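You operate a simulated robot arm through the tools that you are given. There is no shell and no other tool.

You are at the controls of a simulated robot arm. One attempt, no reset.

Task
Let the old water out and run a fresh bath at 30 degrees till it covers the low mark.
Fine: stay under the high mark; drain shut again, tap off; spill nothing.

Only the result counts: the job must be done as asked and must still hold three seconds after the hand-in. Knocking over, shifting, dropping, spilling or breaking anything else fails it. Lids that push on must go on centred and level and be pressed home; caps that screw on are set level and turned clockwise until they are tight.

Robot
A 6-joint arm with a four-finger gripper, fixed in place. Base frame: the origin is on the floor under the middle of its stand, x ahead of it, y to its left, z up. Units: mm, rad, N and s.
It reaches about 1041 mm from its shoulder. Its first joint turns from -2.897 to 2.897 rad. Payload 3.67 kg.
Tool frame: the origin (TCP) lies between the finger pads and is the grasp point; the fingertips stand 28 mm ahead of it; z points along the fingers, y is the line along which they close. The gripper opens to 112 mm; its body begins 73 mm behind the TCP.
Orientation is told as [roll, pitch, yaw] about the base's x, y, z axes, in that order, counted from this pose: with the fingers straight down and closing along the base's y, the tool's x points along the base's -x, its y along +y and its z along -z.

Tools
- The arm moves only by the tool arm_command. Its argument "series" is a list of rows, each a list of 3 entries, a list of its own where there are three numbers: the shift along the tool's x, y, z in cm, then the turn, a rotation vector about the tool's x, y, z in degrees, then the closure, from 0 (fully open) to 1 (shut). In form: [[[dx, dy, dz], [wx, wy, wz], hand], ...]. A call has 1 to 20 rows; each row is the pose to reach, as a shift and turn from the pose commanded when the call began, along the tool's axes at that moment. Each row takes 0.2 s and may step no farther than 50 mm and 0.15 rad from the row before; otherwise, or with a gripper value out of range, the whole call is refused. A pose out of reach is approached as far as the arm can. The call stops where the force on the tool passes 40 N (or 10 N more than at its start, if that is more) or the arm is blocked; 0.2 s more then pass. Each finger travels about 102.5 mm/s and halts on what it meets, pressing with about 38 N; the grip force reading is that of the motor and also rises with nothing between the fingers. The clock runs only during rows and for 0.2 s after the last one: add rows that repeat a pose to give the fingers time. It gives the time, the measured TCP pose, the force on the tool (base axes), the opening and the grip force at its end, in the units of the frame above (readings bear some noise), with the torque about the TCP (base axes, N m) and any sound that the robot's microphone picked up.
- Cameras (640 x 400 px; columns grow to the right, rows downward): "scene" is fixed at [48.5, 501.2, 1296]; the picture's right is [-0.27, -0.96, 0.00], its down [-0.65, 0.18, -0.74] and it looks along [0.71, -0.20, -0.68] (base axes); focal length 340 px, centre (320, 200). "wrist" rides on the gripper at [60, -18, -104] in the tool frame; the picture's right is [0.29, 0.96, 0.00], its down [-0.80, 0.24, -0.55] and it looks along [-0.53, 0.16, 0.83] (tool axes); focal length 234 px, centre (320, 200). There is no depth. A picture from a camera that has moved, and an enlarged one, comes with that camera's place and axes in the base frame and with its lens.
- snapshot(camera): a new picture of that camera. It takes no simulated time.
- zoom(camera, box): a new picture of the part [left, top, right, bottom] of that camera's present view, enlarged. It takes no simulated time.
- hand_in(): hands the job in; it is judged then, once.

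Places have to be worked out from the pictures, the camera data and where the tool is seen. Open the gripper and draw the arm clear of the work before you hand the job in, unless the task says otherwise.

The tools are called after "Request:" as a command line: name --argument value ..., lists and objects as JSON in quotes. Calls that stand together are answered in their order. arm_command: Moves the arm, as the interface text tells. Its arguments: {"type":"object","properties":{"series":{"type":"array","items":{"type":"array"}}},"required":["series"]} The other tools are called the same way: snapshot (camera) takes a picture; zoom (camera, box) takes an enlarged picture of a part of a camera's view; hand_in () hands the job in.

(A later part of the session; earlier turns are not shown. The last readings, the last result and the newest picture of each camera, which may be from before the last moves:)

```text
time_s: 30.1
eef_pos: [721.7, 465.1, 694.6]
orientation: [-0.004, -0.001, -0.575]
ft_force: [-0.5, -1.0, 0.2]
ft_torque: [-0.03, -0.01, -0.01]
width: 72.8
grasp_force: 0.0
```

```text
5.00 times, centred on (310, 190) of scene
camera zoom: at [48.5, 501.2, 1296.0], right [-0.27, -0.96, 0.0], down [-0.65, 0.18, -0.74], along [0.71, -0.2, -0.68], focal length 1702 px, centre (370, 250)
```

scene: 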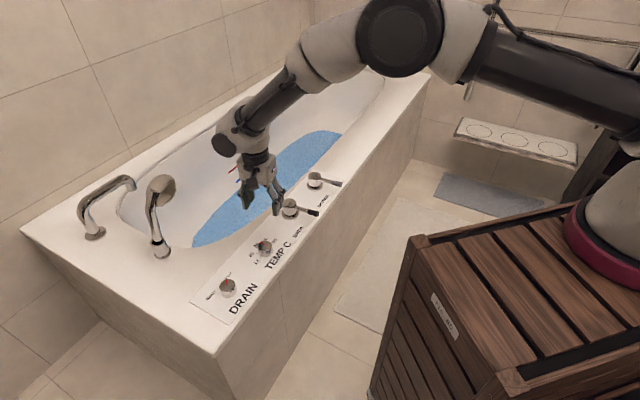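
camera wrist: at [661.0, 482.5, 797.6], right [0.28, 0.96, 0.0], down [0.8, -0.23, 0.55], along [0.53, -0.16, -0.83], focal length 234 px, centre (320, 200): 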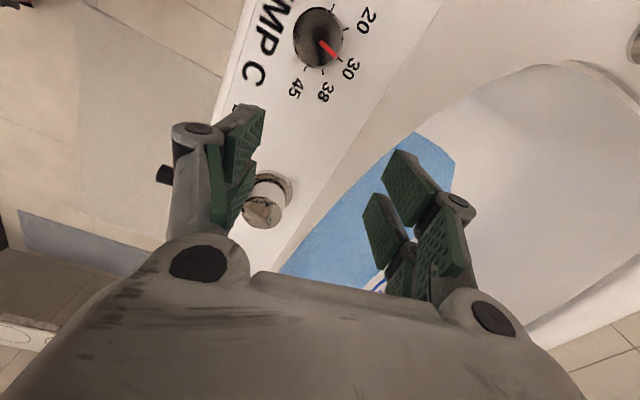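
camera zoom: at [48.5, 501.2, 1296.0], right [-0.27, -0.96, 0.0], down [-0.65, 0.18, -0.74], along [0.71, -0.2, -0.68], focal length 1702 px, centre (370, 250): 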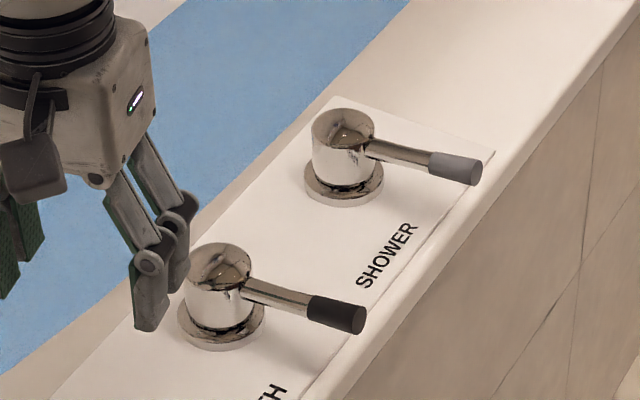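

I'll move over the BATH handle with the hand yawed to 45° so the fingers would straddle it, staying well above for a look.

Request:
arm_command --series '[[[-0.5, -1, -1], [0, 0, -7.8], 0.35], [[-1.2, -2, -2.5], [0, 0, -15.6], 0.35], [[-2, -3.5, -2.5], [0, 0, -23.4], 0.35], [[-3, -5, -2.5], [0, 0, -31.2], 0.35], [[-4, -6.5, -2.5], [0, 0, -39], 0.35], [[-5, -8, -2.5], [0, 0, -46.8], 0.35], [[-6, -9.5, -2.5], [0, 0, -54.6], 0.35], [[-6.85, -10.9, -2.5], [0, 0, -62.4], 0.35], [[-6.85, -10.9, -2.5], [0, 0, -70.2], 0.35], [[-6.85, -10.9, -2.5], [0, 0, -78], 0.35], [[-6.85, -10.9, -2.5], [0, 0, -78], 0.35]]'

Request:
snapshot --camera "wrist"

Request:
snapshot --camera "scene"

```text
time_s: 32.5
eef_pos: [719.1, 338.2, 718.7]
orientation: [-0.002, 0.003, 0.788]
ft_force: [-0.1, 0.2, -0.5]
ft_torque: [-0.02, -0.01, 0.0]
width: 73.0
grasp_force: 0.0
```

```text
taken
camera wrist: at [688.2, 282.5, 823.1], right [-0.88, 0.47, 0.0], down [0.39, 0.74, 0.55], along [0.26, 0.49, -0.83], focal length 234 px, centre (320, 200)
```

wrist: 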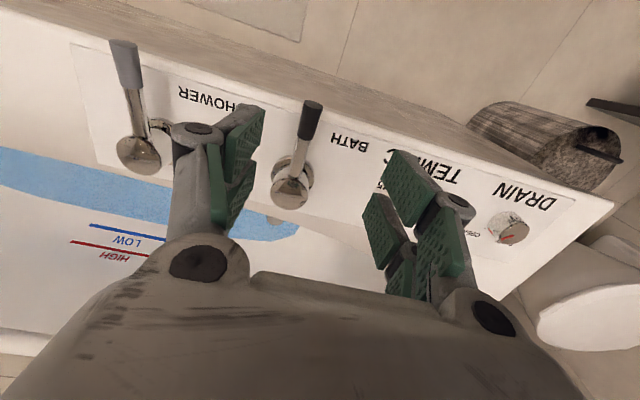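

```text
taken
```

scene: 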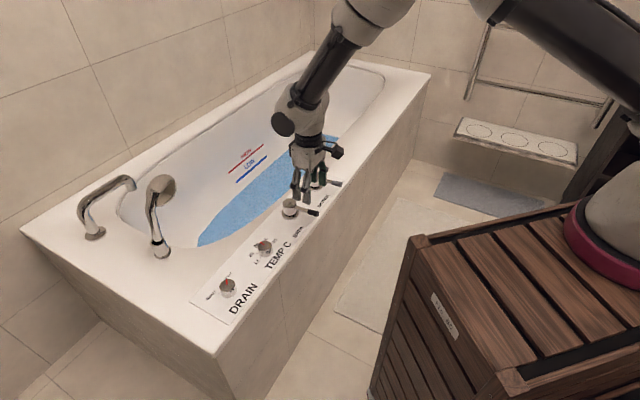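

The water is now well below LOW and still draining. I'll zoom on the BATH lever.

Request:
zoom --camera "wrist" --box '[250, 80, 370, 220]'

Request:
zoom --camera "wrist" --box '[90, 30, 250, 180]'

```text
2.86 times, centred on (310, 150) of wrist
camera zoom: at [688.2, 282.5, 823.1], right [-0.88, 0.47, 0.0], down [0.39, 0.74, 0.55], along [0.26, 0.49, -0.83], focal length 669 px, centre (349, 343)
```

zoom: 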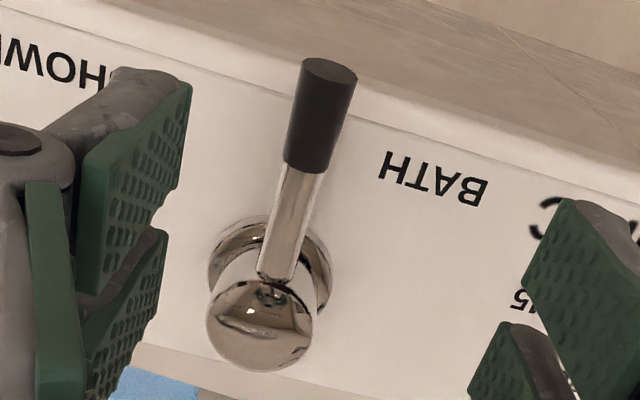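

```text
2.67 times, centred on (170, 105) of wrist
camera zoom: at [688.2, 282.5, 823.1], right [-0.88, 0.47, 0.0], down [0.39, 0.74, 0.55], along [0.26, 0.49, -0.83], focal length 624 px, centre (720, 453)
```

zoom: 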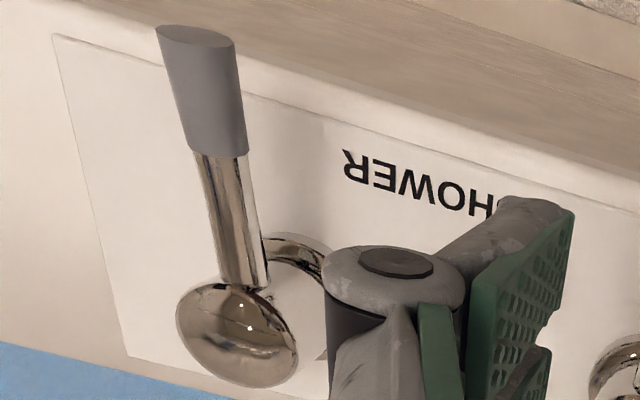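

The lever is a horizontal handle pointing straight to the front, end at about (715, 320, 605), axis near (783, 388). Before using it I need the drain shut, so I'll return above the drain knob with yaw -45° while the rest runs out.

Request:
arm_command --series '[[[-0.6, 2.4, 0], [0, 0, 7.5], 0.35], [[-1.2, 4.8, 0], [0, 0, 15], 0.35], [[-1.8, 7.2, 0], [0, 0, 22.5], 0.35], [[-2.4, 9.6, 0], [0, 0, 30], 0.35], [[-3, 12, 0], [0, 0, 37.5], 0.35], [[-3.6, 14.4, 0], [0, 0, 45], 0.35], [[-4.2, 16.8, 0], [0, 0, 52.5], 0.35], [[-4.8, 19.2, 0], [0, 0, 60], 0.35], [[-5.4, 21.6, 0], [0, 0, 67.5], 0.35], [[-6, 24, 0], [0, 0, 75], 0.35], [[-6.5, 26.5, 0], [0, 0, 82.5], 0.35], [[-6.73, 28.83, 0], [0, 0, 90], 0.35], [[-6.73, 28.83, 0], [0, 0, 90], 0.35]]'

Request:
snapshot --camera "wrist"

Request:
snapshot --camera "scene"

```text
time_s: 35.4
eef_pos: [560.3, 590.4, 718.2]
orientation: [-0.001, -0.002, -0.786]
ft_force: [0.7, -0.3, 0.6]
ft_torque: [0.03, 0.0, 0.0]
width: 72.8
grasp_force: 0.1
```

```text
taken
camera wrist: at [505.1, 619.5, 821.9], right [0.47, 0.88, 0.0], down [0.73, -0.39, 0.56], along [0.49, -0.27, -0.83], focal length 234 px, centre (320, 200)
```

wrist: 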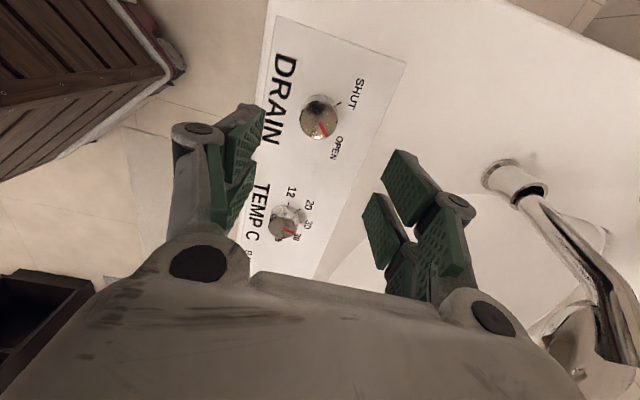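

```text
taken
```

scene: 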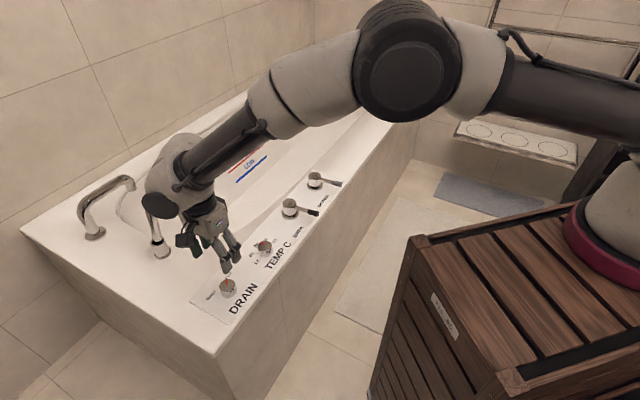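

The tub already looks empty; I'll zoom to confirm.

Request:
zoom --camera "scene" --box '[200, 100, 360, 260]'

Request:
zoom --camera "wrist" --box '[280, 60, 380, 150]'

```text
2.50 times, centred on (280, 180) of scene
camera zoom: at [48.5, 501.2, 1296.0], right [-0.27, -0.96, 0.0], down [-0.65, 0.18, -0.74], along [0.71, -0.2, -0.68], focal length 851 px, centre (420, 250)
```

zoom: 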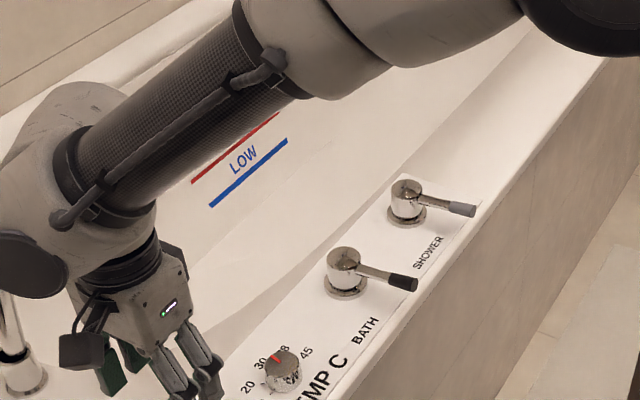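

```text
4.44 times, centred on (330, 105) of wrist
camera zoom: at [505.1, 619.5, 821.9], right [0.47, 0.88, 0.0], down [0.73, -0.39, 0.56], along [0.49, -0.27, -0.83], focal length 1041 px, centre (276, 622)
```

zoom: 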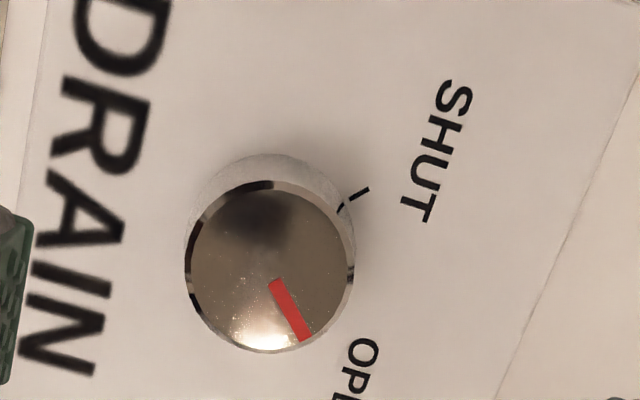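

No water is visible from the scene camera, but it can't see the near part of the floor. I'll lift the hand and look into the tub with the wrist camera to be sure it is empty.

Request:
arm_command --series '[[[-1, 0, -1.3], [0, 0, -7.3], 0.35], [[-2, 0, -2.6], [0, 0, -14.6], 0.35], [[-3, 0, -4], [0, 0, -21.9], 0.35], [[-4, 0, -5.3], [0, 0, -29.2], 0.35], [[-5, 0, -6.6], [0, 0, -36.5], 0.35], [[-6, 0, -8], [0, 0, -43.8], 0.35], [[-7, 0, -9.3], [0, 0, -51.1], 0.35], [[-8, 0, -10.6], [0, 0, -58.4], 0.35], [[-9, 0, -12], [0, 0, -65.7], 0.35], [[-10.6, 0.7, -13.2], [0, 0, -73], 0.35], [[-10.6, 0.7, -13.2], [0, 0, -73], 0.35]]'

Request:
snapshot --camera "wrist"

Request:
snapshot --camera "scene"

```text
time_s: 37.8
eef_pos: [641.0, 521.4, 850.0]
orientation: [-0.002, 0.0, 0.492]
ft_force: [-0.6, -0.1, 0.2]
ft_torque: [0.01, -0.01, 0.01]
width: 72.9
grasp_force: 0.1
```

```text
taken
camera wrist: at [596.2, 476.5, 954.4], right [-0.71, 0.71, 0.0], down [0.59, 0.59, 0.55], along [0.39, 0.39, -0.83], focal length 234 px, centre (320, 200)
```

wrist: 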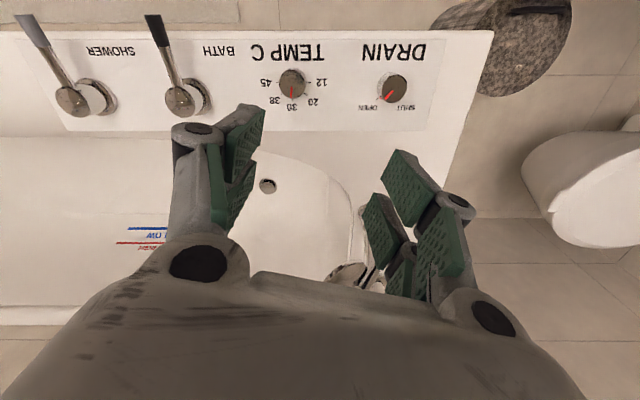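

```text
taken
```

scene: 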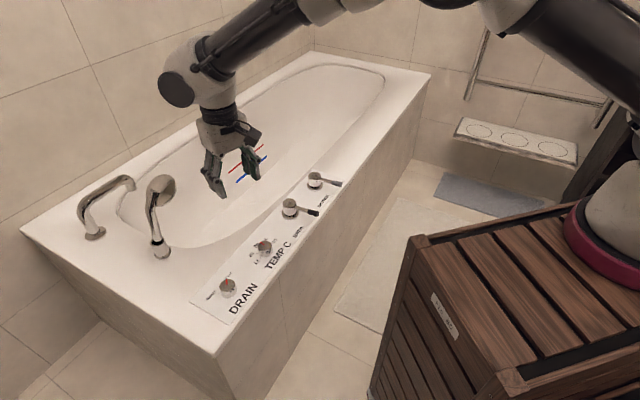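

The tub is empty, with the drain hole bare. Now back above the drain knob (yaw -45°) to shut it.

Request:
arm_command --series '[[[0.4, 1, 1], [0, 0, 7.3], 0.35], [[0.8, 2, 3], [0, 0, 14.6], 0.35], [[1.2, 3, 5], [0, 0, 21.9], 0.35], [[1.6, 4.2, 7], [0, 0, 29.2], 0.35], [[2, 5.4, 9], [0, 0, 36.5], 0.35], [[2.4, 6.5, 11], [0, 0, 43.8], 0.35], [[2.8, 7.6, 13], [0, 0, 51.1], 0.35], [[3.2, 8.6, 15], [0, 0, 58.4], 0.35], [[3.6, 9.3, 17], [0, 0, 65.7], 0.35], [[3.78, 9.68, 19], [0, 0, 73], 0.35], [[3.78, 9.68, 19], [0, 0, 73], 0.35]]'

Request:
snapshot --camera "wrist"

```text
time_s: 40.1
eef_pos: [564.9, 587.1, 659.4]
orientation: [-0.004, -0.002, -0.786]
ft_force: [-0.5, 0.3, -0.6]
ft_torque: [-0.02, -0.01, -0.01]
width: 72.7
grasp_force: 0.1
```

```text
taken
camera wrist: at [508.7, 616.9, 763.7], right [0.47, 0.88, 0.0], down [0.73, -0.39, 0.56], along [0.49, -0.27, -0.83], focal length 234 px, centre (320, 200)
```

wrist: 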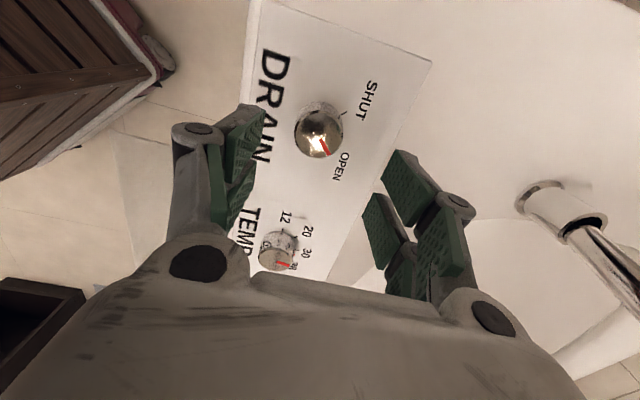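

The tool axis is about 3 mm off the knob axis; I'll correct, descend and close lightly on the knob.

Request:
arm_command --series '[[[0.32, -0.04, 2], [0, 0, 0], 0.35], [[0.32, -0.04, 4], [0, 0, 0], 0.35], [[0.32, -0.04, 5.6], [0, 0, 0], 0.35], [[0.32, -0.04, 6.6], [0, 0, 0], 0.4], [[0.32, -0.04, 6.6], [0, 0, 0], 0.5], [[0.32, -0.04, 6.6], [0, 0, 0], 0.6], [[0.32, -0.04, 6.6], [0, 0, 0], 0.68], [[0.32, -0.04, 6.6], [0, 0, 0], 0.71], [[0.32, -0.04, 6.6], [0, 0, 0], 0.71]]'

Request:
snapshot --camera "wrist"

```text
time_s: 42.1
eef_pos: [558.7, 587.6, 593.5]
orientation: [-0.005, -0.004, -0.784]
ft_force: [-3.3, -2.9, 1.2]
ft_torque: [-0.11, 0.09, -0.02]
width: 37.3
grasp_force: 44.9
```

```text
taken
camera wrist: at [503.7, 617.9, 698.0], right [0.47, 0.88, 0.0], down [0.73, -0.39, 0.56], along [0.49, -0.27, -0.83], focal length 234 px, centre (320, 200)
```

wrist: 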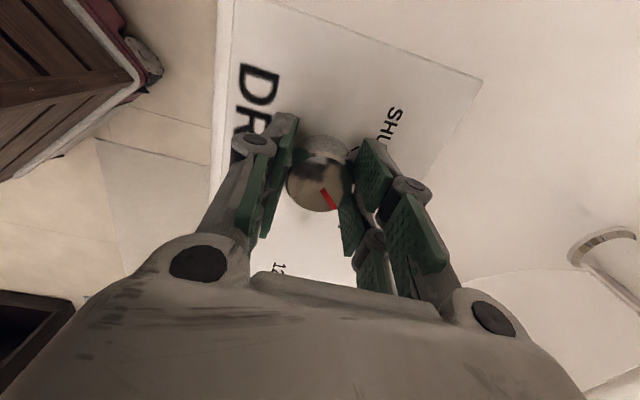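

The grip is good but by both image and readings the knob lies about 2 mm off along the tool's x. I'll loosen, shift, regrip lightly and start the turn back towards SHUT.

Request:
arm_command --series '[[[0, 0, 0], [0, 0, 0], 0.6], [[-0.16, -0.02, 0], [0, 0, 0], 0.55], [[-0.16, -0.02, 0], [0, 0, 0], 0.62], [[-0.16, -0.02, 0], [0, 0, 0], 0.68], [[-0.16, -0.02, 0], [0, 0, 0], 0.69], [[-0.16, -0.02, 0], [0, 0, -5], 0.69], [[-0.16, -0.02, 0], [0, 0, -10], 0.69], [[-0.16, -0.02, 0], [0, 0, -15], 0.69], [[-0.16, -0.02, 0], [0, 0, -20], 0.69], [[-0.16, -0.02, 0], [0, 0, -25], 0.69], [[-0.16, -0.02, 0], [0, 0, -25], 0.69]]'

Request:
snapshot --camera "wrist"

```text
time_s: 44.5
eef_pos: [561.6, 588.5, 595.0]
orientation: [-0.003, 0.0, -0.345]
ft_force: [3.8, 10.9, -4.0]
ft_torque: [0.4, -0.3, 0.01]
width: 37.1
grasp_force: 45.0
```

```text
taken
camera wrist: at [498.1, 590.8, 698.5], right [0.05, 1.0, 0.0], down [0.83, -0.04, 0.55], along [0.55, -0.03, -0.83], focal length 234 px, centre (320, 200)
```

wrist: 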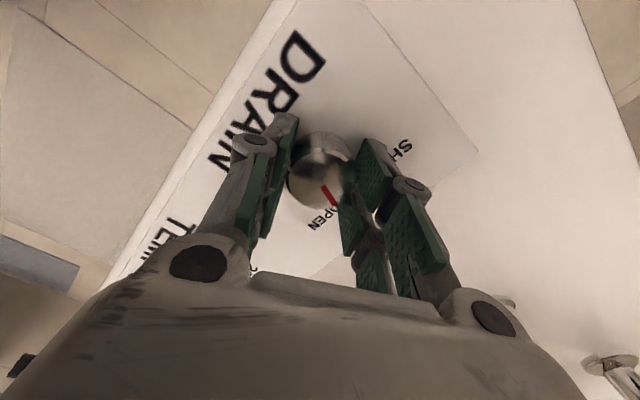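

The knob follows (now ~25° back) with an 11 N side load; I'll shift 0.3 mm with it and keep turning.

Request:
arm_command --series '[[[0, 0.03, 0], [0, 0, -5], 0.69], [[0, 0.03, 0], [0, 0, -10], 0.69], [[0, 0.03, 0], [0, 0, -15], 0.69], [[0, 0.03, 0], [0, 0, -20], 0.69], [[0, 0.03, 0], [0, 0, -25], 0.69], [[0, 0.03, 0], [0, 0, -30], 0.69], [[0, 0.03, 0], [0, 0, -35], 0.69], [[0, 0.03, 0], [0, 0, -35], 0.69]]'

Request:
snapshot --camera "wrist"

```text
time_s: 46.4
eef_pos: [561.5, 590.1, 595.5]
orientation: [-0.004, 0.001, 0.266]
ft_force: [1.0, 18.8, 1.4]
ft_torque: [0.65, -0.22, -0.03]
width: 37.2
grasp_force: 44.9
```

```text
taken
camera wrist: at [507.6, 555.2, 698.6], right [-0.53, 0.85, 0.0], down [0.71, 0.44, 0.55], along [0.47, 0.29, -0.83], focal length 234 px, centre (320, 200)
```

wrist: 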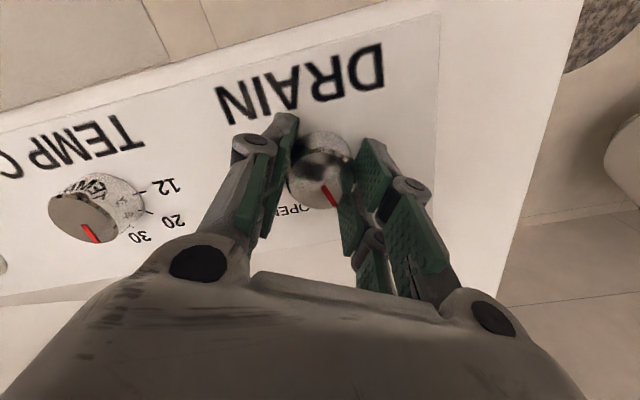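

Load is 19 N along +y, so I'll shift 0.5 mm that way and finish the remaining ~34°.

Request:
arm_command --series '[[[0, 0.05, 0], [0, 0, -4], 0.69], [[0, 0.05, 0], [0, 0, -8], 0.69], [[0, 0.05, 0], [0, 0, -12], 0.69], [[0, 0.05, 0], [0, 0, -16], 0.69], [[0, 0.05, 0], [0, 0, -20], 0.69], [[0, 0.05, 0], [0, 0, -24], 0.69], [[0, 0.05, 0], [0, 0, -28], 0.69], [[0, 0.05, 0], [0, 0, -32], 0.69], [[0, 0.05, 0], [0, 0, -35], 0.69], [[0, 0.05, 0], [0, 0, -35], 0.69]]'

Request:
snapshot --camera "wrist"

Request:
zoom --camera "scene" --box '[180, 220, 300, 320]'

```text
time_s: 48.5
eef_pos: [559.0, 588.5, 594.6]
orientation: [-0.003, 0.003, 0.876]
ft_force: [-18.6, 27.9, 1.2]
ft_torque: [0.64, 0.83, -0.54]
width: 36.7
grasp_force: 45.4
```

```text
taken
camera wrist: at [535.3, 530.9, 698.9], right [-0.92, 0.39, 0.0], down [0.33, 0.77, 0.55], along [0.22, 0.51, -0.83], focal length 234 px, centre (320, 200)
```

wrist: 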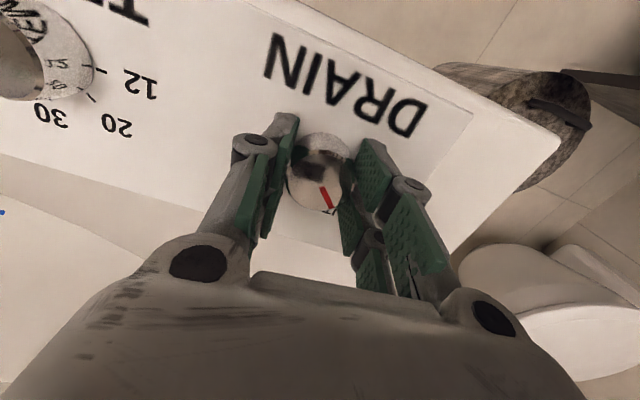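

```text
4.00 times, centred on (240, 270) of scene
camera zoom: at [48.5, 501.2, 1296.0], right [-0.27, -0.96, 0.0], down [-0.65, 0.18, -0.74], along [0.71, -0.2, -0.68], focal length 1362 px, centre (640, -80)
```

zoom: 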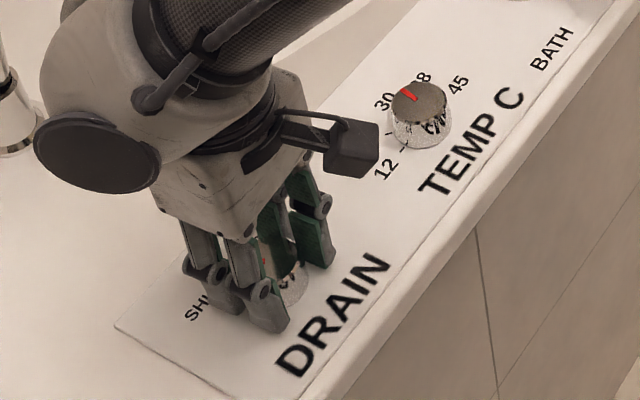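

A 0.5 N·m reaction torque appeared, so the knob has met its SHUT stop. I'll release, rise and put the camera overhead to verify.

Request:
arm_command --series '[[[0, 0, 0], [0, 0, 0], 0.6], [[0, 0, 0], [0, 0, 0], 0.45], [[0, 0, 0], [0, 0, 0], 0.35], [[0, 0, -3], [0, 0, 0], 0.35], [[0, 0, -6], [0, 0, 0], 0.35], [[-1.5, 0.5, -9], [0, 0, 0], 0.35], [[-3.5, 1, -10], [0, 0, 0], 0.35], [[-6.03, 1.82, -10], [0, 0, 0], 0.35], [[-6.03, 1.82, -10], [0, 0, 0], 0.35]]'

Request:
zoom --camera "wrist" --box '[260, 0, 380, 100]'

Request:
snapshot --camera "scene"

```text
time_s: 50.5
eef_pos: [585.8, 644.6, 694.6]
orientation: [-0.003, 0.004, 0.873]
ft_force: [-0.3, 1.0, 0.6]
ft_torque: [-0.02, 0.01, 0.01]
width: 73.0
grasp_force: 0.0
```

```text
4.00 times, centred on (320, 50) of wrist
camera zoom: at [561.8, 587.8, 799.3], right [-0.92, 0.39, 0.0], down [0.33, 0.77, 0.55], along [0.22, 0.51, -0.84], focal length 937 px, centre (320, 800)
```

zoom: 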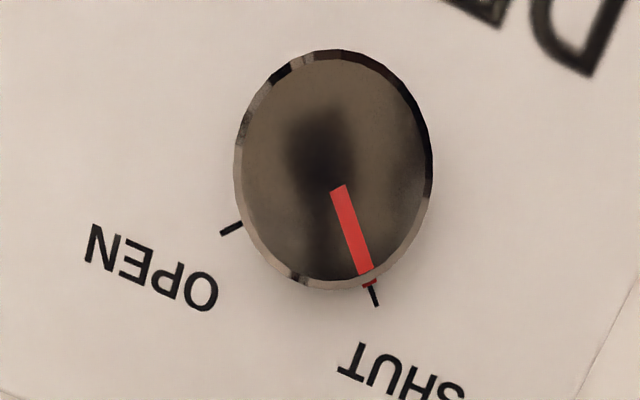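

```text
taken
```

scene: 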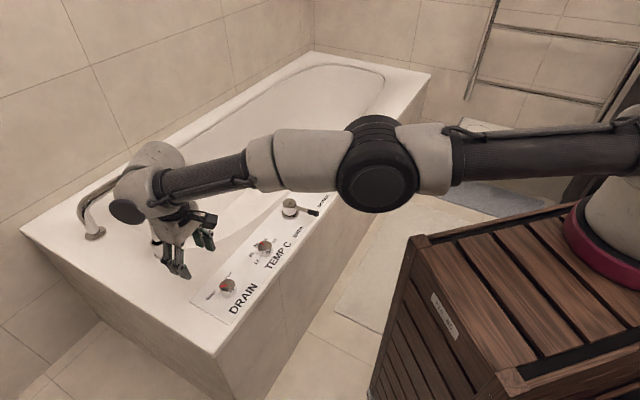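

The drain pointer is square on SHUT. Now I'll go over the BATH handle with yaw 45°, at about 80 mm from its axis.

Request:
arm_command --series '[[[1.6, -3.4, -1], [0, 0, 0], 0.35], [[3.3, -6.8, -2], [0, 0, 1], 0.35], [[5, -10.2, -2.5], [0, 0, 2], 0.35], [[6.7, -13.7, -2.5], [0, 0, 3], 0.35], [[8.4, -17.2, -2.5], [0, 0, 4], 0.35], [[10, -20.6, -2.5], [0, 0, 5], 0.35], [[11.7, -24, -2.5], [0, 0, 5], 0.35], [[13.4, -27.5, -2.5], [0, 0, 5], 0.35], [[15, -30.9, -2.5], [0, 0, 5], 0.35], [[15, -30.9, -2.5], [0, 0, 5], 0.35]]'

Request:
snapshot --camera "wrist"

Request:
zoom --camera "scene" --box '[220, 120, 380, 240]'

```text
time_s: 52.8
eef_pos: [727.4, 330.9, 717.2]
orientation: [-0.002, 0.004, 0.788]
ft_force: [0.0, 0.5, -0.2]
ft_torque: [-0.01, 0.02, 0.0]
width: 72.6
grasp_force: 0.1
```

```text
taken
camera wrist: at [696.4, 275.8, 822.0], right [-0.88, 0.47, 0.0], down [0.39, 0.74, 0.55], along [0.26, 0.49, -0.83], focal length 234 px, centre (320, 200)
```

wrist: 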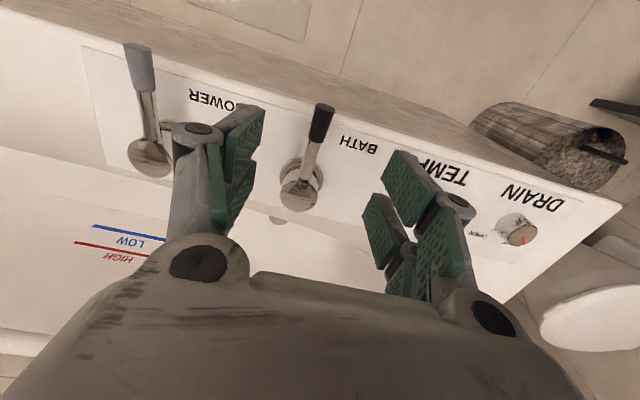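

```text
3.33 times, centred on (300, 180) of scene
camera zoom: at [48.5, 501.2, 1296.0], right [-0.27, -0.96, 0.0], down [-0.65, 0.18, -0.74], along [0.71, -0.2, -0.68], focal length 1135 px, centre (387, 267)
```

zoom: 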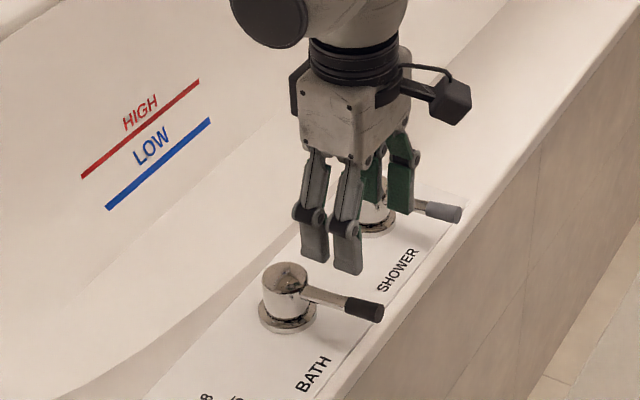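

The handle's black grip lies right under the tool, about 3 mm to one side. I'll centre and descend with the fingers straddling the handle at z about 603.

Request:
arm_command --series '[[[0, -0.2, 3], [0, 0, 0], 0.35], [[-0.08, -0.26, 6], [0, 0, 0], 0.35], [[-0.08, -0.26, 8], [0, 0, 0], 0.35], [[-0.08, -0.26, 9.7], [0, 0, 0], 0.35], [[-0.08, -0.26, 11], [0, 0, 0], 0.35], [[-0.08, -0.26, 11.4], [0, 0, 0], 0.35], [[-0.08, -0.26, 11.4], [0, 0, 0], 0.35]]'

Request:
snapshot --camera "wrist"

Request:
zoom --camera "scene" --box '[250, 140, 370, 240]'

```text
time_s: 54.4
eef_pos: [728.7, 331.2, 605.6]
orientation: [-0.001, 0.003, 0.787]
ft_force: [0.9, 0.4, 0.0]
ft_torque: [0.02, -0.01, 0.01]
width: 73.0
grasp_force: 0.1
```

```text
taken
camera wrist: at [699.1, 275.2, 709.5], right [-0.88, 0.47, 0.0], down [0.39, 0.74, 0.55], along [0.26, 0.49, -0.83], focal length 234 px, centre (320, 200)
```

wrist: 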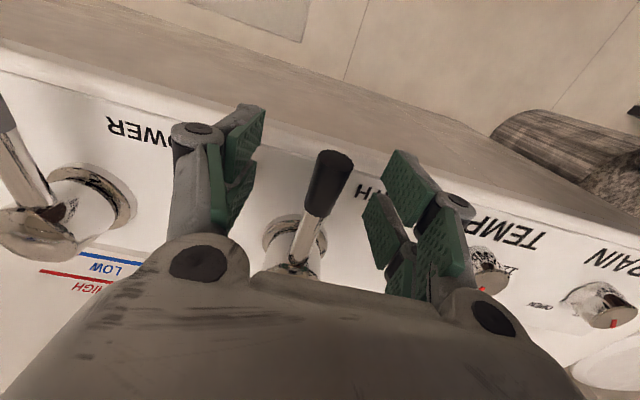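

```text
4.00 times, centred on (310, 190) of scene
camera zoom: at [48.5, 501.2, 1296.0], right [-0.27, -0.96, 0.0], down [-0.65, 0.18, -0.74], along [0.71, -0.2, -0.68], focal length 1362 px, centre (360, 240)
```

zoom: 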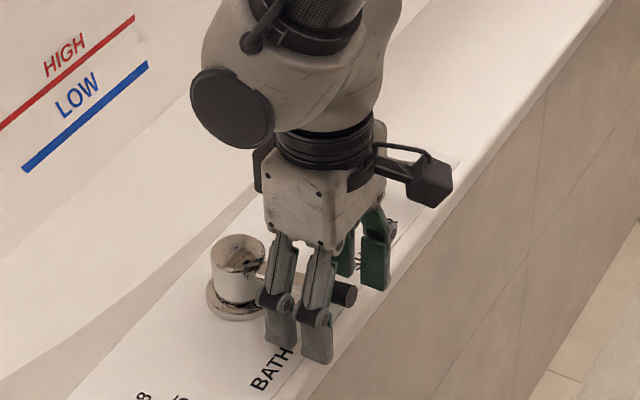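

The fingers straddle the handle cleanly. I'll close on it and read the forces before testing which way it moves.

Request:
arm_command --series '[[[0, 0, 0.1], [0, 0, 0], 0.5], [[0, 0, 0.1], [0, 0, 0], 0.65], [[0, 0, 0.1], [0, 0, 0], 0.78], [[0, 0, 0.1], [0, 0, 0], 0.85], [[0, 0, 0.1], [0, 0, 0], 0.88], [[0, 0, 0.1], [0, 0, 0], 0.88]]'

Request:
snapshot --camera "wrist"

Request:
zoom --camera "scene" --box '[70, 160, 200, 270]'

```text
time_s: 55.8
eef_pos: [728.1, 330.7, 604.8]
orientation: [-0.002, 0.004, 0.79]
ft_force: [-4.7, 4.9, -1.0]
ft_torque: [-0.1, 0.2, 0.68]
width: 14.3
grasp_force: 17.5
```

```text
taken
camera wrist: at [698.8, 275.6, 708.9], right [-0.88, 0.47, 0.0], down [0.39, 0.74, 0.55], along [0.26, 0.49, -0.83], focal length 234 px, centre (320, 200)
```

wrist: 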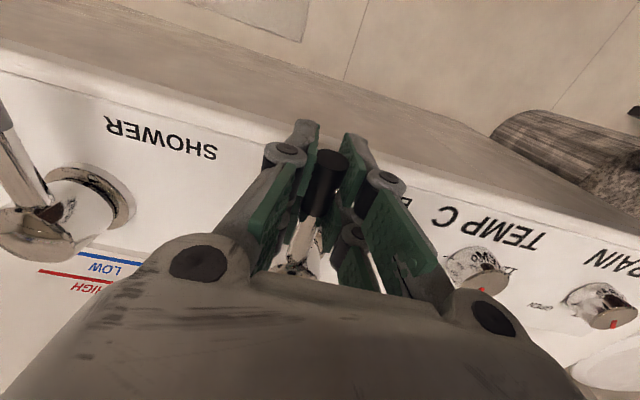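

```text
3.64 times, centred on (135, 215) of scene
camera zoom: at [48.5, 501.2, 1296.0], right [-0.27, -0.96, 0.0], down [-0.65, 0.18, -0.74], along [0.71, -0.2, -0.68], focal length 1238 px, centre (993, 146)
```

zoom: 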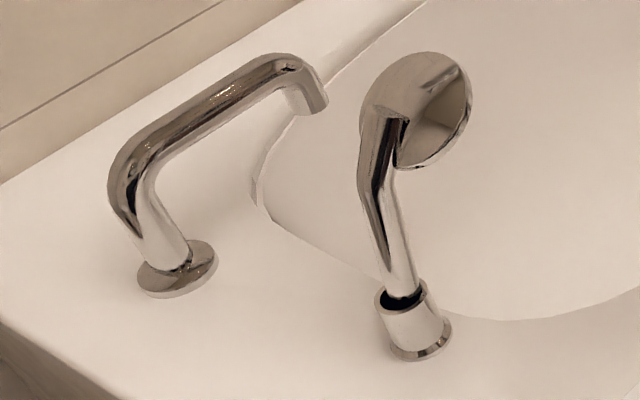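

The handle is held at 14 mm. I'll test a small swing of 3° clockwise about the lever axis (towards the drain side).

Request:
arm_command --series '[[[0, 0.1, 0], [0, 0, 0.75], 0.88], [[0, 0.2, 0], [0, 0, 1.5], 0.88], [[-0.005, 0.3, 0], [0, 0, 2.25], 0.88], [[-0.01, 0.4, 0], [0, 0, 3], 0.88]]'

Request:
zoom --camera "scene" --box '[70, 160, 200, 270]'

```text
time_s: 56.8
eef_pos: [727.4, 332.2, 605.9]
orientation: [-0.004, 0.004, 0.735]
ft_force: [11.4, -12.7, 5.3]
ft_torque: [-0.33, 0.63, 1.87]
width: 14.9
grasp_force: 44.6
```

```text
3.64 times, centred on (135, 215) of scene
camera zoom: at [48.5, 501.2, 1296.0], right [-0.27, -0.96, 0.0], down [-0.65, 0.18, -0.74], along [0.71, -0.2, -0.68], focal length 1238 px, centre (993, 146)
```

zoom: 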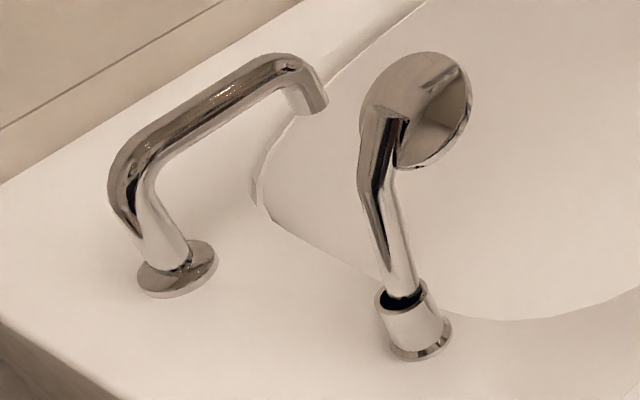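

That direction resists (17 N, 1.9 N·m), so I'll return and test the other way by a similar amount.

Request:
arm_command --series '[[[0, -0.2, 0], [0, 0, -1.5], 0.88], [[0.01, -0.4, 0], [0, 0, -3], 0.88], [[0.01, -0.5, 0], [0, 0, -3.75], 0.88], [[0.01, -0.6, 0], [0, 0, -4.5], 0.88], [[0.005, -0.7, 0], [0, 0, -5.25], 0.88], [[0, -0.8, 0], [0, 0, -6], 0.88]]'

Request:
zoom --camera "scene" --box '[70, 160, 200, 270]'

Request:
snapshot --camera "wrist"

```text
time_s: 58.1
eef_pos: [732.5, 328.6, 604.4]
orientation: [-0.002, 0.002, 0.839]
ft_force: [-1.3, 0.1, -0.1]
ft_torque: [0.03, -0.02, 0.08]
width: 14.3
grasp_force: 1.2
```

```text
3.64 times, centred on (135, 215) of scene
camera zoom: at [48.5, 501.2, 1296.0], right [-0.27, -0.96, 0.0], down [-0.65, 0.18, -0.74], along [0.71, -0.2, -0.68], focal length 1238 px, centre (993, 146)
```

zoom: 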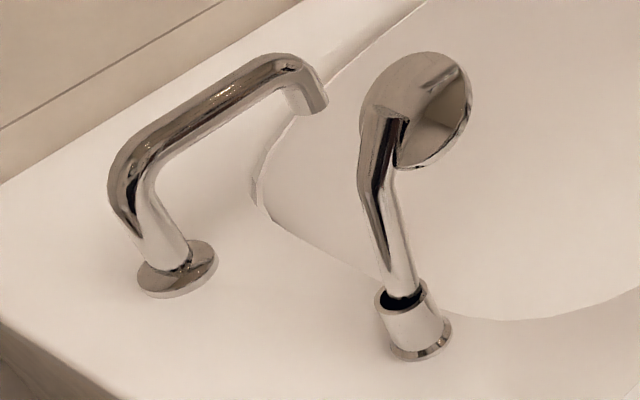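

```text
taken
camera wrist: at [704.9, 271.9, 709.5], right [-0.91, 0.42, 0.0], down [0.35, 0.76, 0.55], along [0.23, 0.5, -0.83], focal length 234 px, centre (320, 200)
```

wrist: 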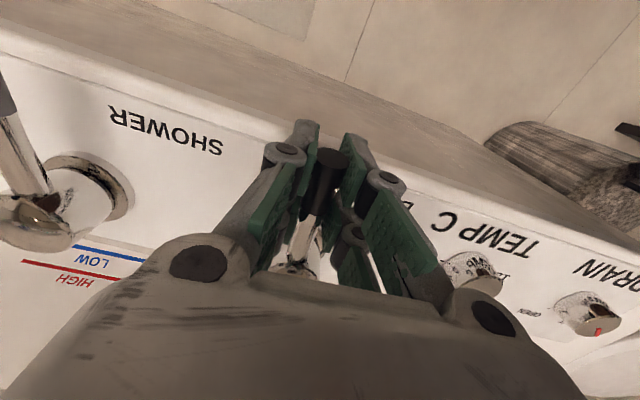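

Almost no force now after swinging about 3° the other way, so the lever opens counter-clockwise (towards the shower side). I'll follow its arc another 15° and look for flow.

Request:
arm_command --series '[[[-0.005, -0.27, 0], [0, 0, -2], 0.88], [[-0.02, -0.53, 0], [0, 0, -4], 0.88], [[-0.04, -0.79, 0], [0, 0, -6], 0.88], [[-0.074, -1.06, 0], [0, 0, -8], 0.88], [[-0.115, -1.32, 0], [0, 0, -10], 0.88], [[-0.166, -1.58, 0], [0, 0, -12], 0.88], [[-0.226, -1.84, 0], [0, 0, -14], 0.88], [[-0.259, -1.97, 0], [0, 0, -15], 0.88]]'

Request:
zoom --camera "scene" --box '[70, 140, 230, 270]'

Request:
snapshot --camera "wrist"

```text
time_s: 60.0
eef_pos: [747.2, 318.0, 606.1]
orientation: [-0.002, 0.005, 1.101]
ft_force: [-0.9, 0.3, -0.4]
ft_torque: [-0.01, 0.04, -0.01]
width: 14.1
grasp_force: 0.1
```

```text
3.08 times, centred on (150, 205) of scene
camera zoom: at [48.5, 501.2, 1296.0], right [-0.27, -0.96, 0.0], down [-0.65, 0.18, -0.74], along [0.71, -0.2, -0.68], focal length 1048 px, centre (843, 185)
```

zoom: 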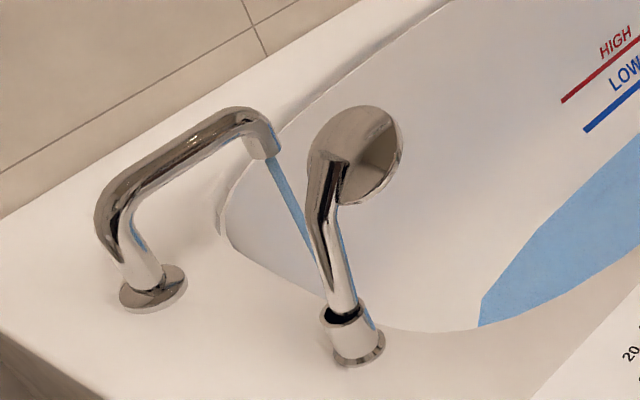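

```text
taken
camera wrist: at [736.2, 255.8, 709.6], right [-0.98, 0.18, 0.0], down [0.15, 0.82, 0.55], along [0.1, 0.54, -0.83], focal length 234 px, centre (320, 200)
```

wrist: 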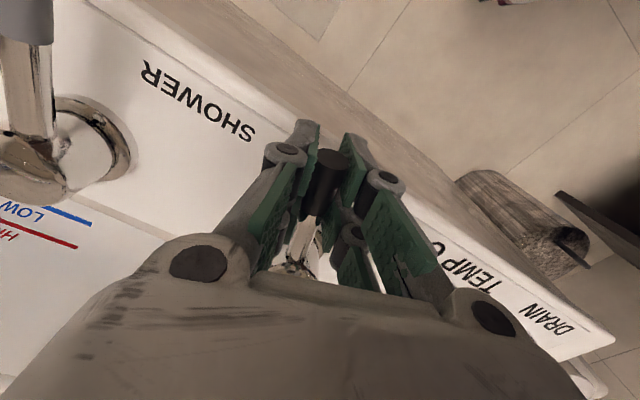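

Water is running from the spout and already pooling. I'll check the level against the marks before any more time passes.

Request:
snapshot --camera "scene"

Request:
zoom --camera "scene" --box '[190, 100, 350, 250]'

```text
taken
```

scene: 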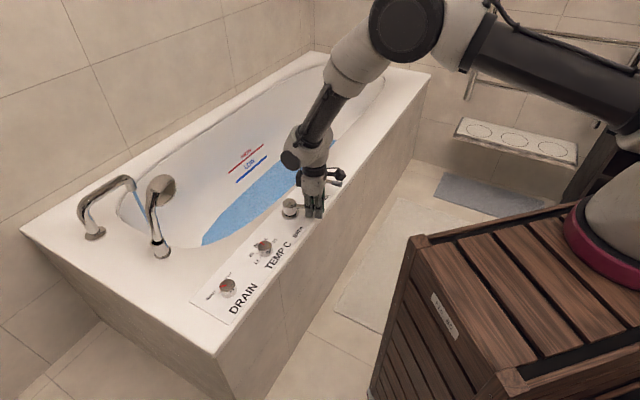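

```text
2.67 times, centred on (270, 175) of scene
camera zoom: at [48.5, 501.2, 1296.0], right [-0.27, -0.96, 0.0], down [-0.65, 0.18, -0.74], along [0.71, -0.2, -0.68], focal length 908 px, centre (453, 267)
```

zoom: 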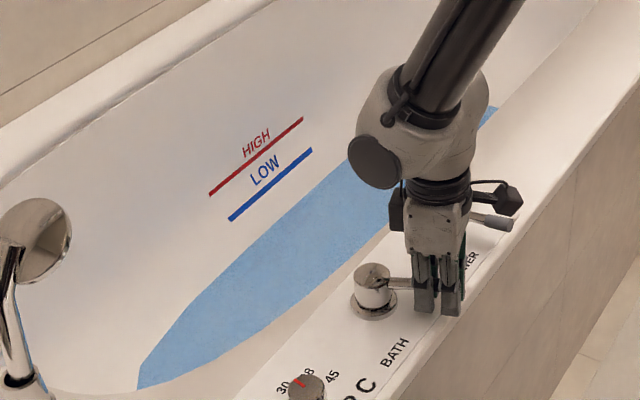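

The waterline is already about 1.3 mark-spacings below LOW, so it fills fast. I'll let just 0.6 s pass and measure the rate.

Request:
arm_command --series '[[[0, 0, 0], [0, 0, 0], 0.88], [[0, 0, 0], [0, 0, 0], 0.88]]'

Request:
zoom --camera "scene" --box '[190, 100, 350, 250]'

```text
time_s: 60.5
eef_pos: [747.7, 317.8, 605.8]
orientation: [-0.003, 0.005, 1.101]
ft_force: [0.6, 0.8, 0.5]
ft_torque: [-0.05, 0.01, -0.01]
width: 14.1
grasp_force: 0.6
```

```text
2.67 times, centred on (270, 175) of scene
camera zoom: at [48.5, 501.2, 1296.0], right [-0.27, -0.96, 0.0], down [-0.65, 0.18, -0.74], along [0.71, -0.2, -0.68], focal length 908 px, centre (453, 267)
```

zoom: 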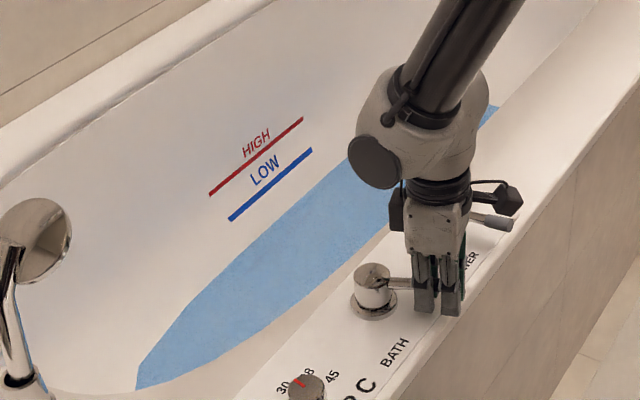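

Hardly any change in 0.5 s, so the rise is moderate. I'll hold 2 s more and compare.

Request:
arm_command --series '[[[0, 0, 0], [0, 0, 0], 0.88], [[0, 0, 0], [0, 0, 0], 0.88], [[0, 0, 0], [0, 0, 0], 0.88], [[0, 0, 0], [0, 0, 0], 0.88], [[0, 0, 0], [0, 0, 0], 0.88], [[0, 0, 0], [0, 0, 0], 0.88], [[0, 0, 0], [0, 0, 0], 0.88], [[0, 0, 0], [0, 0, 0], 0.88], [[0, 0, 0], [0, 0, 0], 0.88]]'

Request:
zoom --camera "scene" --box '[190, 100, 350, 250]'

Request:
zoom --camera "scene" --box '[70, 140, 230, 270]'

```text
time_s: 62.5
eef_pos: [748.0, 317.1, 605.7]
orientation: [-0.002, 0.004, 1.099]
ft_force: [0.3, 1.1, 0.7]
ft_torque: [0.04, -0.01, 0.02]
width: 14.1
grasp_force: 0.3
```

```text
2.67 times, centred on (270, 175) of scene
camera zoom: at [48.5, 501.2, 1296.0], right [-0.27, -0.96, 0.0], down [-0.65, 0.18, -0.74], along [0.71, -0.2, -0.68], focal length 908 px, centre (453, 267)
```

zoom: 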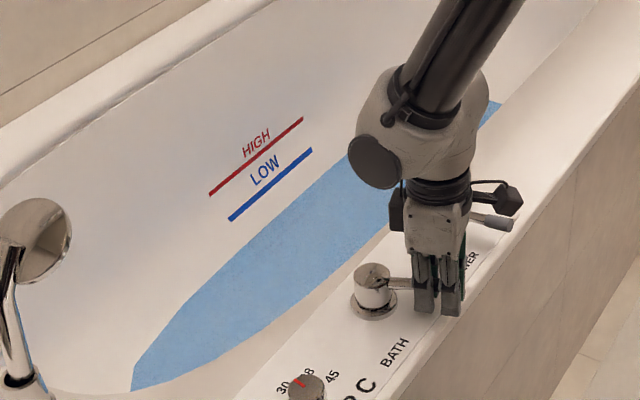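

```text
3.08 times, centred on (150, 205) of scene
camera zoom: at [48.5, 501.2, 1296.0], right [-0.27, -0.96, 0.0], down [-0.65, 0.18, -0.74], along [0.71, -0.2, -0.68], focal length 1048 px, centre (843, 185)
```

zoom: 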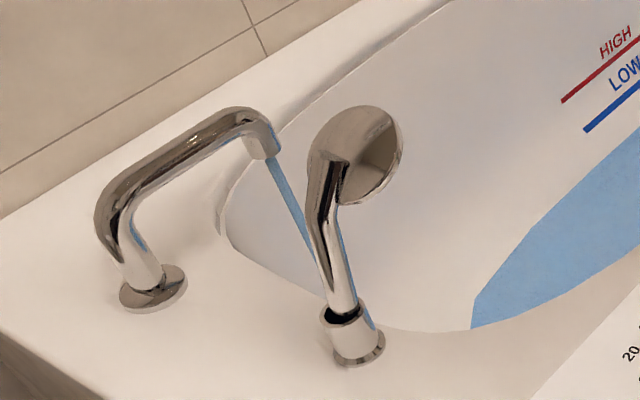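

The level is creeping up slowly and steadily. I'll hold 4 s at a time and keep checking.

Request:
arm_command --series '[[[0, 0, 0], [0, 0, 0], 0.88], [[0, 0, 0], [0, 0, 0], 0.88], [[0, 0, 0], [0, 0, 0], 0.88], [[0, 0, 0], [0, 0, 0], 0.88], [[0, 0, 0], [0, 0, 0], 0.88], [[0, 0, 0], [0, 0, 0], 0.88], [[0, 0, 0], [0, 0, 0], 0.88], [[0, 0, 0], [0, 0, 0], 0.88], [[0, 0, 0], [0, 0, 0], 0.88], [[0, 0, 0], [0, 0, 0], 0.88], [[0, 0, 0], [0, 0, 0], 0.88], [[0, 0, 0], [0, 0, 0], 0.88], [[0, 0, 0], [0, 0, 0], 0.88], [[0, 0, 0], [0, 0, 0], 0.88], [[0, 0, 0], [0, 0, 0], 0.88], [[0, 0, 0], [0, 0, 0], 0.88], [[0, 0, 0], [0, 0, 0], 0.88], [[0, 0, 0], [0, 0, 0], 0.88], [[0, 0, 0], [0, 0, 0], 0.88], [[0, 0, 0], [0, 0, 0], 0.88]]'

Request:
zoom --camera "scene" --box '[190, 100, 350, 250]'

```text
time_s: 66.8
eef_pos: [747.2, 317.3, 604.7]
orientation: [0.0, 0.002, 1.102]
ft_force: [-1.3, 0.4, 0.6]
ft_torque: [-0.03, -0.03, 0.0]
width: 14.1
grasp_force: 0.5
```

```text
2.67 times, centred on (270, 175) of scene
camera zoom: at [48.5, 501.2, 1296.0], right [-0.27, -0.96, 0.0], down [-0.65, 0.18, -0.74], along [0.71, -0.2, -0.68], focal length 908 px, centre (453, 267)
```

zoom: 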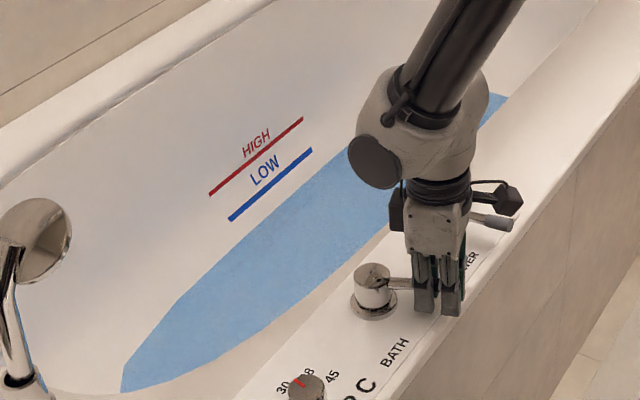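

Still below LOW, rising about evenly. Another 4 s, then a tighter look at the marks.

Request:
arm_command --series '[[[0, 0, 0], [0, 0, 0], 0.88], [[0, 0, 0], [0, 0, 0], 0.88], [[0, 0, 0], [0, 0, 0], 0.88], [[0, 0, 0], [0, 0, 0], 0.88], [[0, 0, 0], [0, 0, 0], 0.88], [[0, 0, 0], [0, 0, 0], 0.88], [[0, 0, 0], [0, 0, 0], 0.88], [[0, 0, 0], [0, 0, 0], 0.88], [[0, 0, 0], [0, 0, 0], 0.88], [[0, 0, 0], [0, 0, 0], 0.88], [[0, 0, 0], [0, 0, 0], 0.88], [[0, 0, 0], [0, 0, 0], 0.88], [[0, 0, 0], [0, 0, 0], 0.88], [[0, 0, 0], [0, 0, 0], 0.88], [[0, 0, 0], [0, 0, 0], 0.88], [[0, 0, 0], [0, 0, 0], 0.88], [[0, 0, 0], [0, 0, 0], 0.88], [[0, 0, 0], [0, 0, 0], 0.88], [[0, 0, 0], [0, 0, 0], 0.88], [[0, 0, 0], [0, 0, 0], 0.88]]'

Request:
zoom --camera "scene" --box '[200, 120, 300, 200]'

```text
time_s: 71.0
eef_pos: [747.3, 318.2, 605.4]
orientation: [-0.001, 0.003, 1.101]
ft_force: [-0.3, 0.2, -0.7]
ft_torque: [-0.03, 0.0, 0.02]
width: 14.0
grasp_force: 0.5
```

```text
5.00 times, centred on (250, 160) of scene
camera zoom: at [48.5, 501.2, 1296.0], right [-0.27, -0.96, 0.0], down [-0.65, 0.18, -0.74], along [0.71, -0.2, -0.68], focal length 1702 px, centre (670, 400)
```

zoom: 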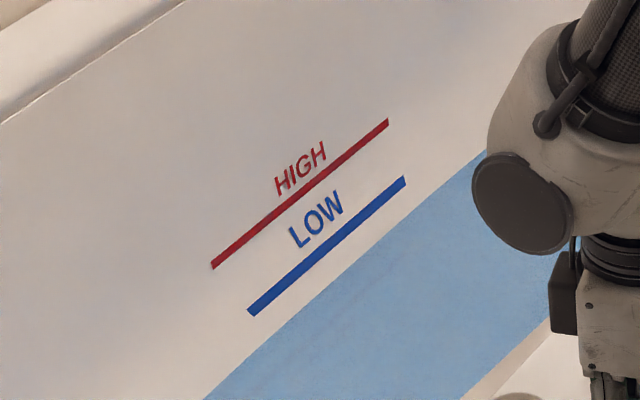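

The waterline is about 0.6 mark-spacings below LOW, rising ~0.065 spacings per second. I'll hold another 8 s in two calls, then check again.

Request:
arm_command --series '[[[0, 0, 0], [0, 0, 0], 0.88], [[0, 0, 0], [0, 0, 0], 0.88], [[0, 0, 0], [0, 0, 0], 0.88], [[0, 0, 0], [0, 0, 0], 0.88], [[0, 0, 0], [0, 0, 0], 0.88], [[0, 0, 0], [0, 0, 0], 0.88], [[0, 0, 0], [0, 0, 0], 0.88], [[0, 0, 0], [0, 0, 0], 0.88], [[0, 0, 0], [0, 0, 0], 0.88], [[0, 0, 0], [0, 0, 0], 0.88], [[0, 0, 0], [0, 0, 0], 0.88], [[0, 0, 0], [0, 0, 0], 0.88], [[0, 0, 0], [0, 0, 0], 0.88], [[0, 0, 0], [0, 0, 0], 0.88], [[0, 0, 0], [0, 0, 0], 0.88], [[0, 0, 0], [0, 0, 0], 0.88], [[0, 0, 0], [0, 0, 0], 0.88], [[0, 0, 0], [0, 0, 0], 0.88], [[0, 0, 0], [0, 0, 0], 0.88], [[0, 0, 0], [0, 0, 0], 0.88]]'

Request:
zoom --camera "scene" --box '[200, 120, 300, 200]'

```text
time_s: 75.2
eef_pos: [746.7, 317.6, 604.1]
orientation: [-0.002, 0.003, 1.101]
ft_force: [-0.1, -0.1, -0.5]
ft_torque: [0.02, 0.0, 0.04]
width: 14.1
grasp_force: 0.2
```

```text
5.00 times, centred on (250, 160) of scene
camera zoom: at [48.5, 501.2, 1296.0], right [-0.27, -0.96, 0.0], down [-0.65, 0.18, -0.74], along [0.71, -0.2, -0.68], focal length 1702 px, centre (670, 400)
```

zoom: 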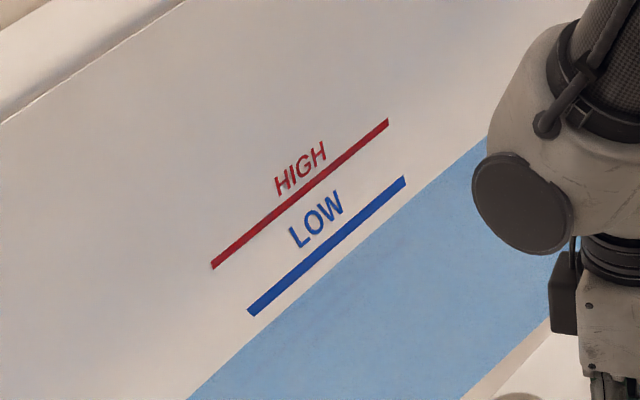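

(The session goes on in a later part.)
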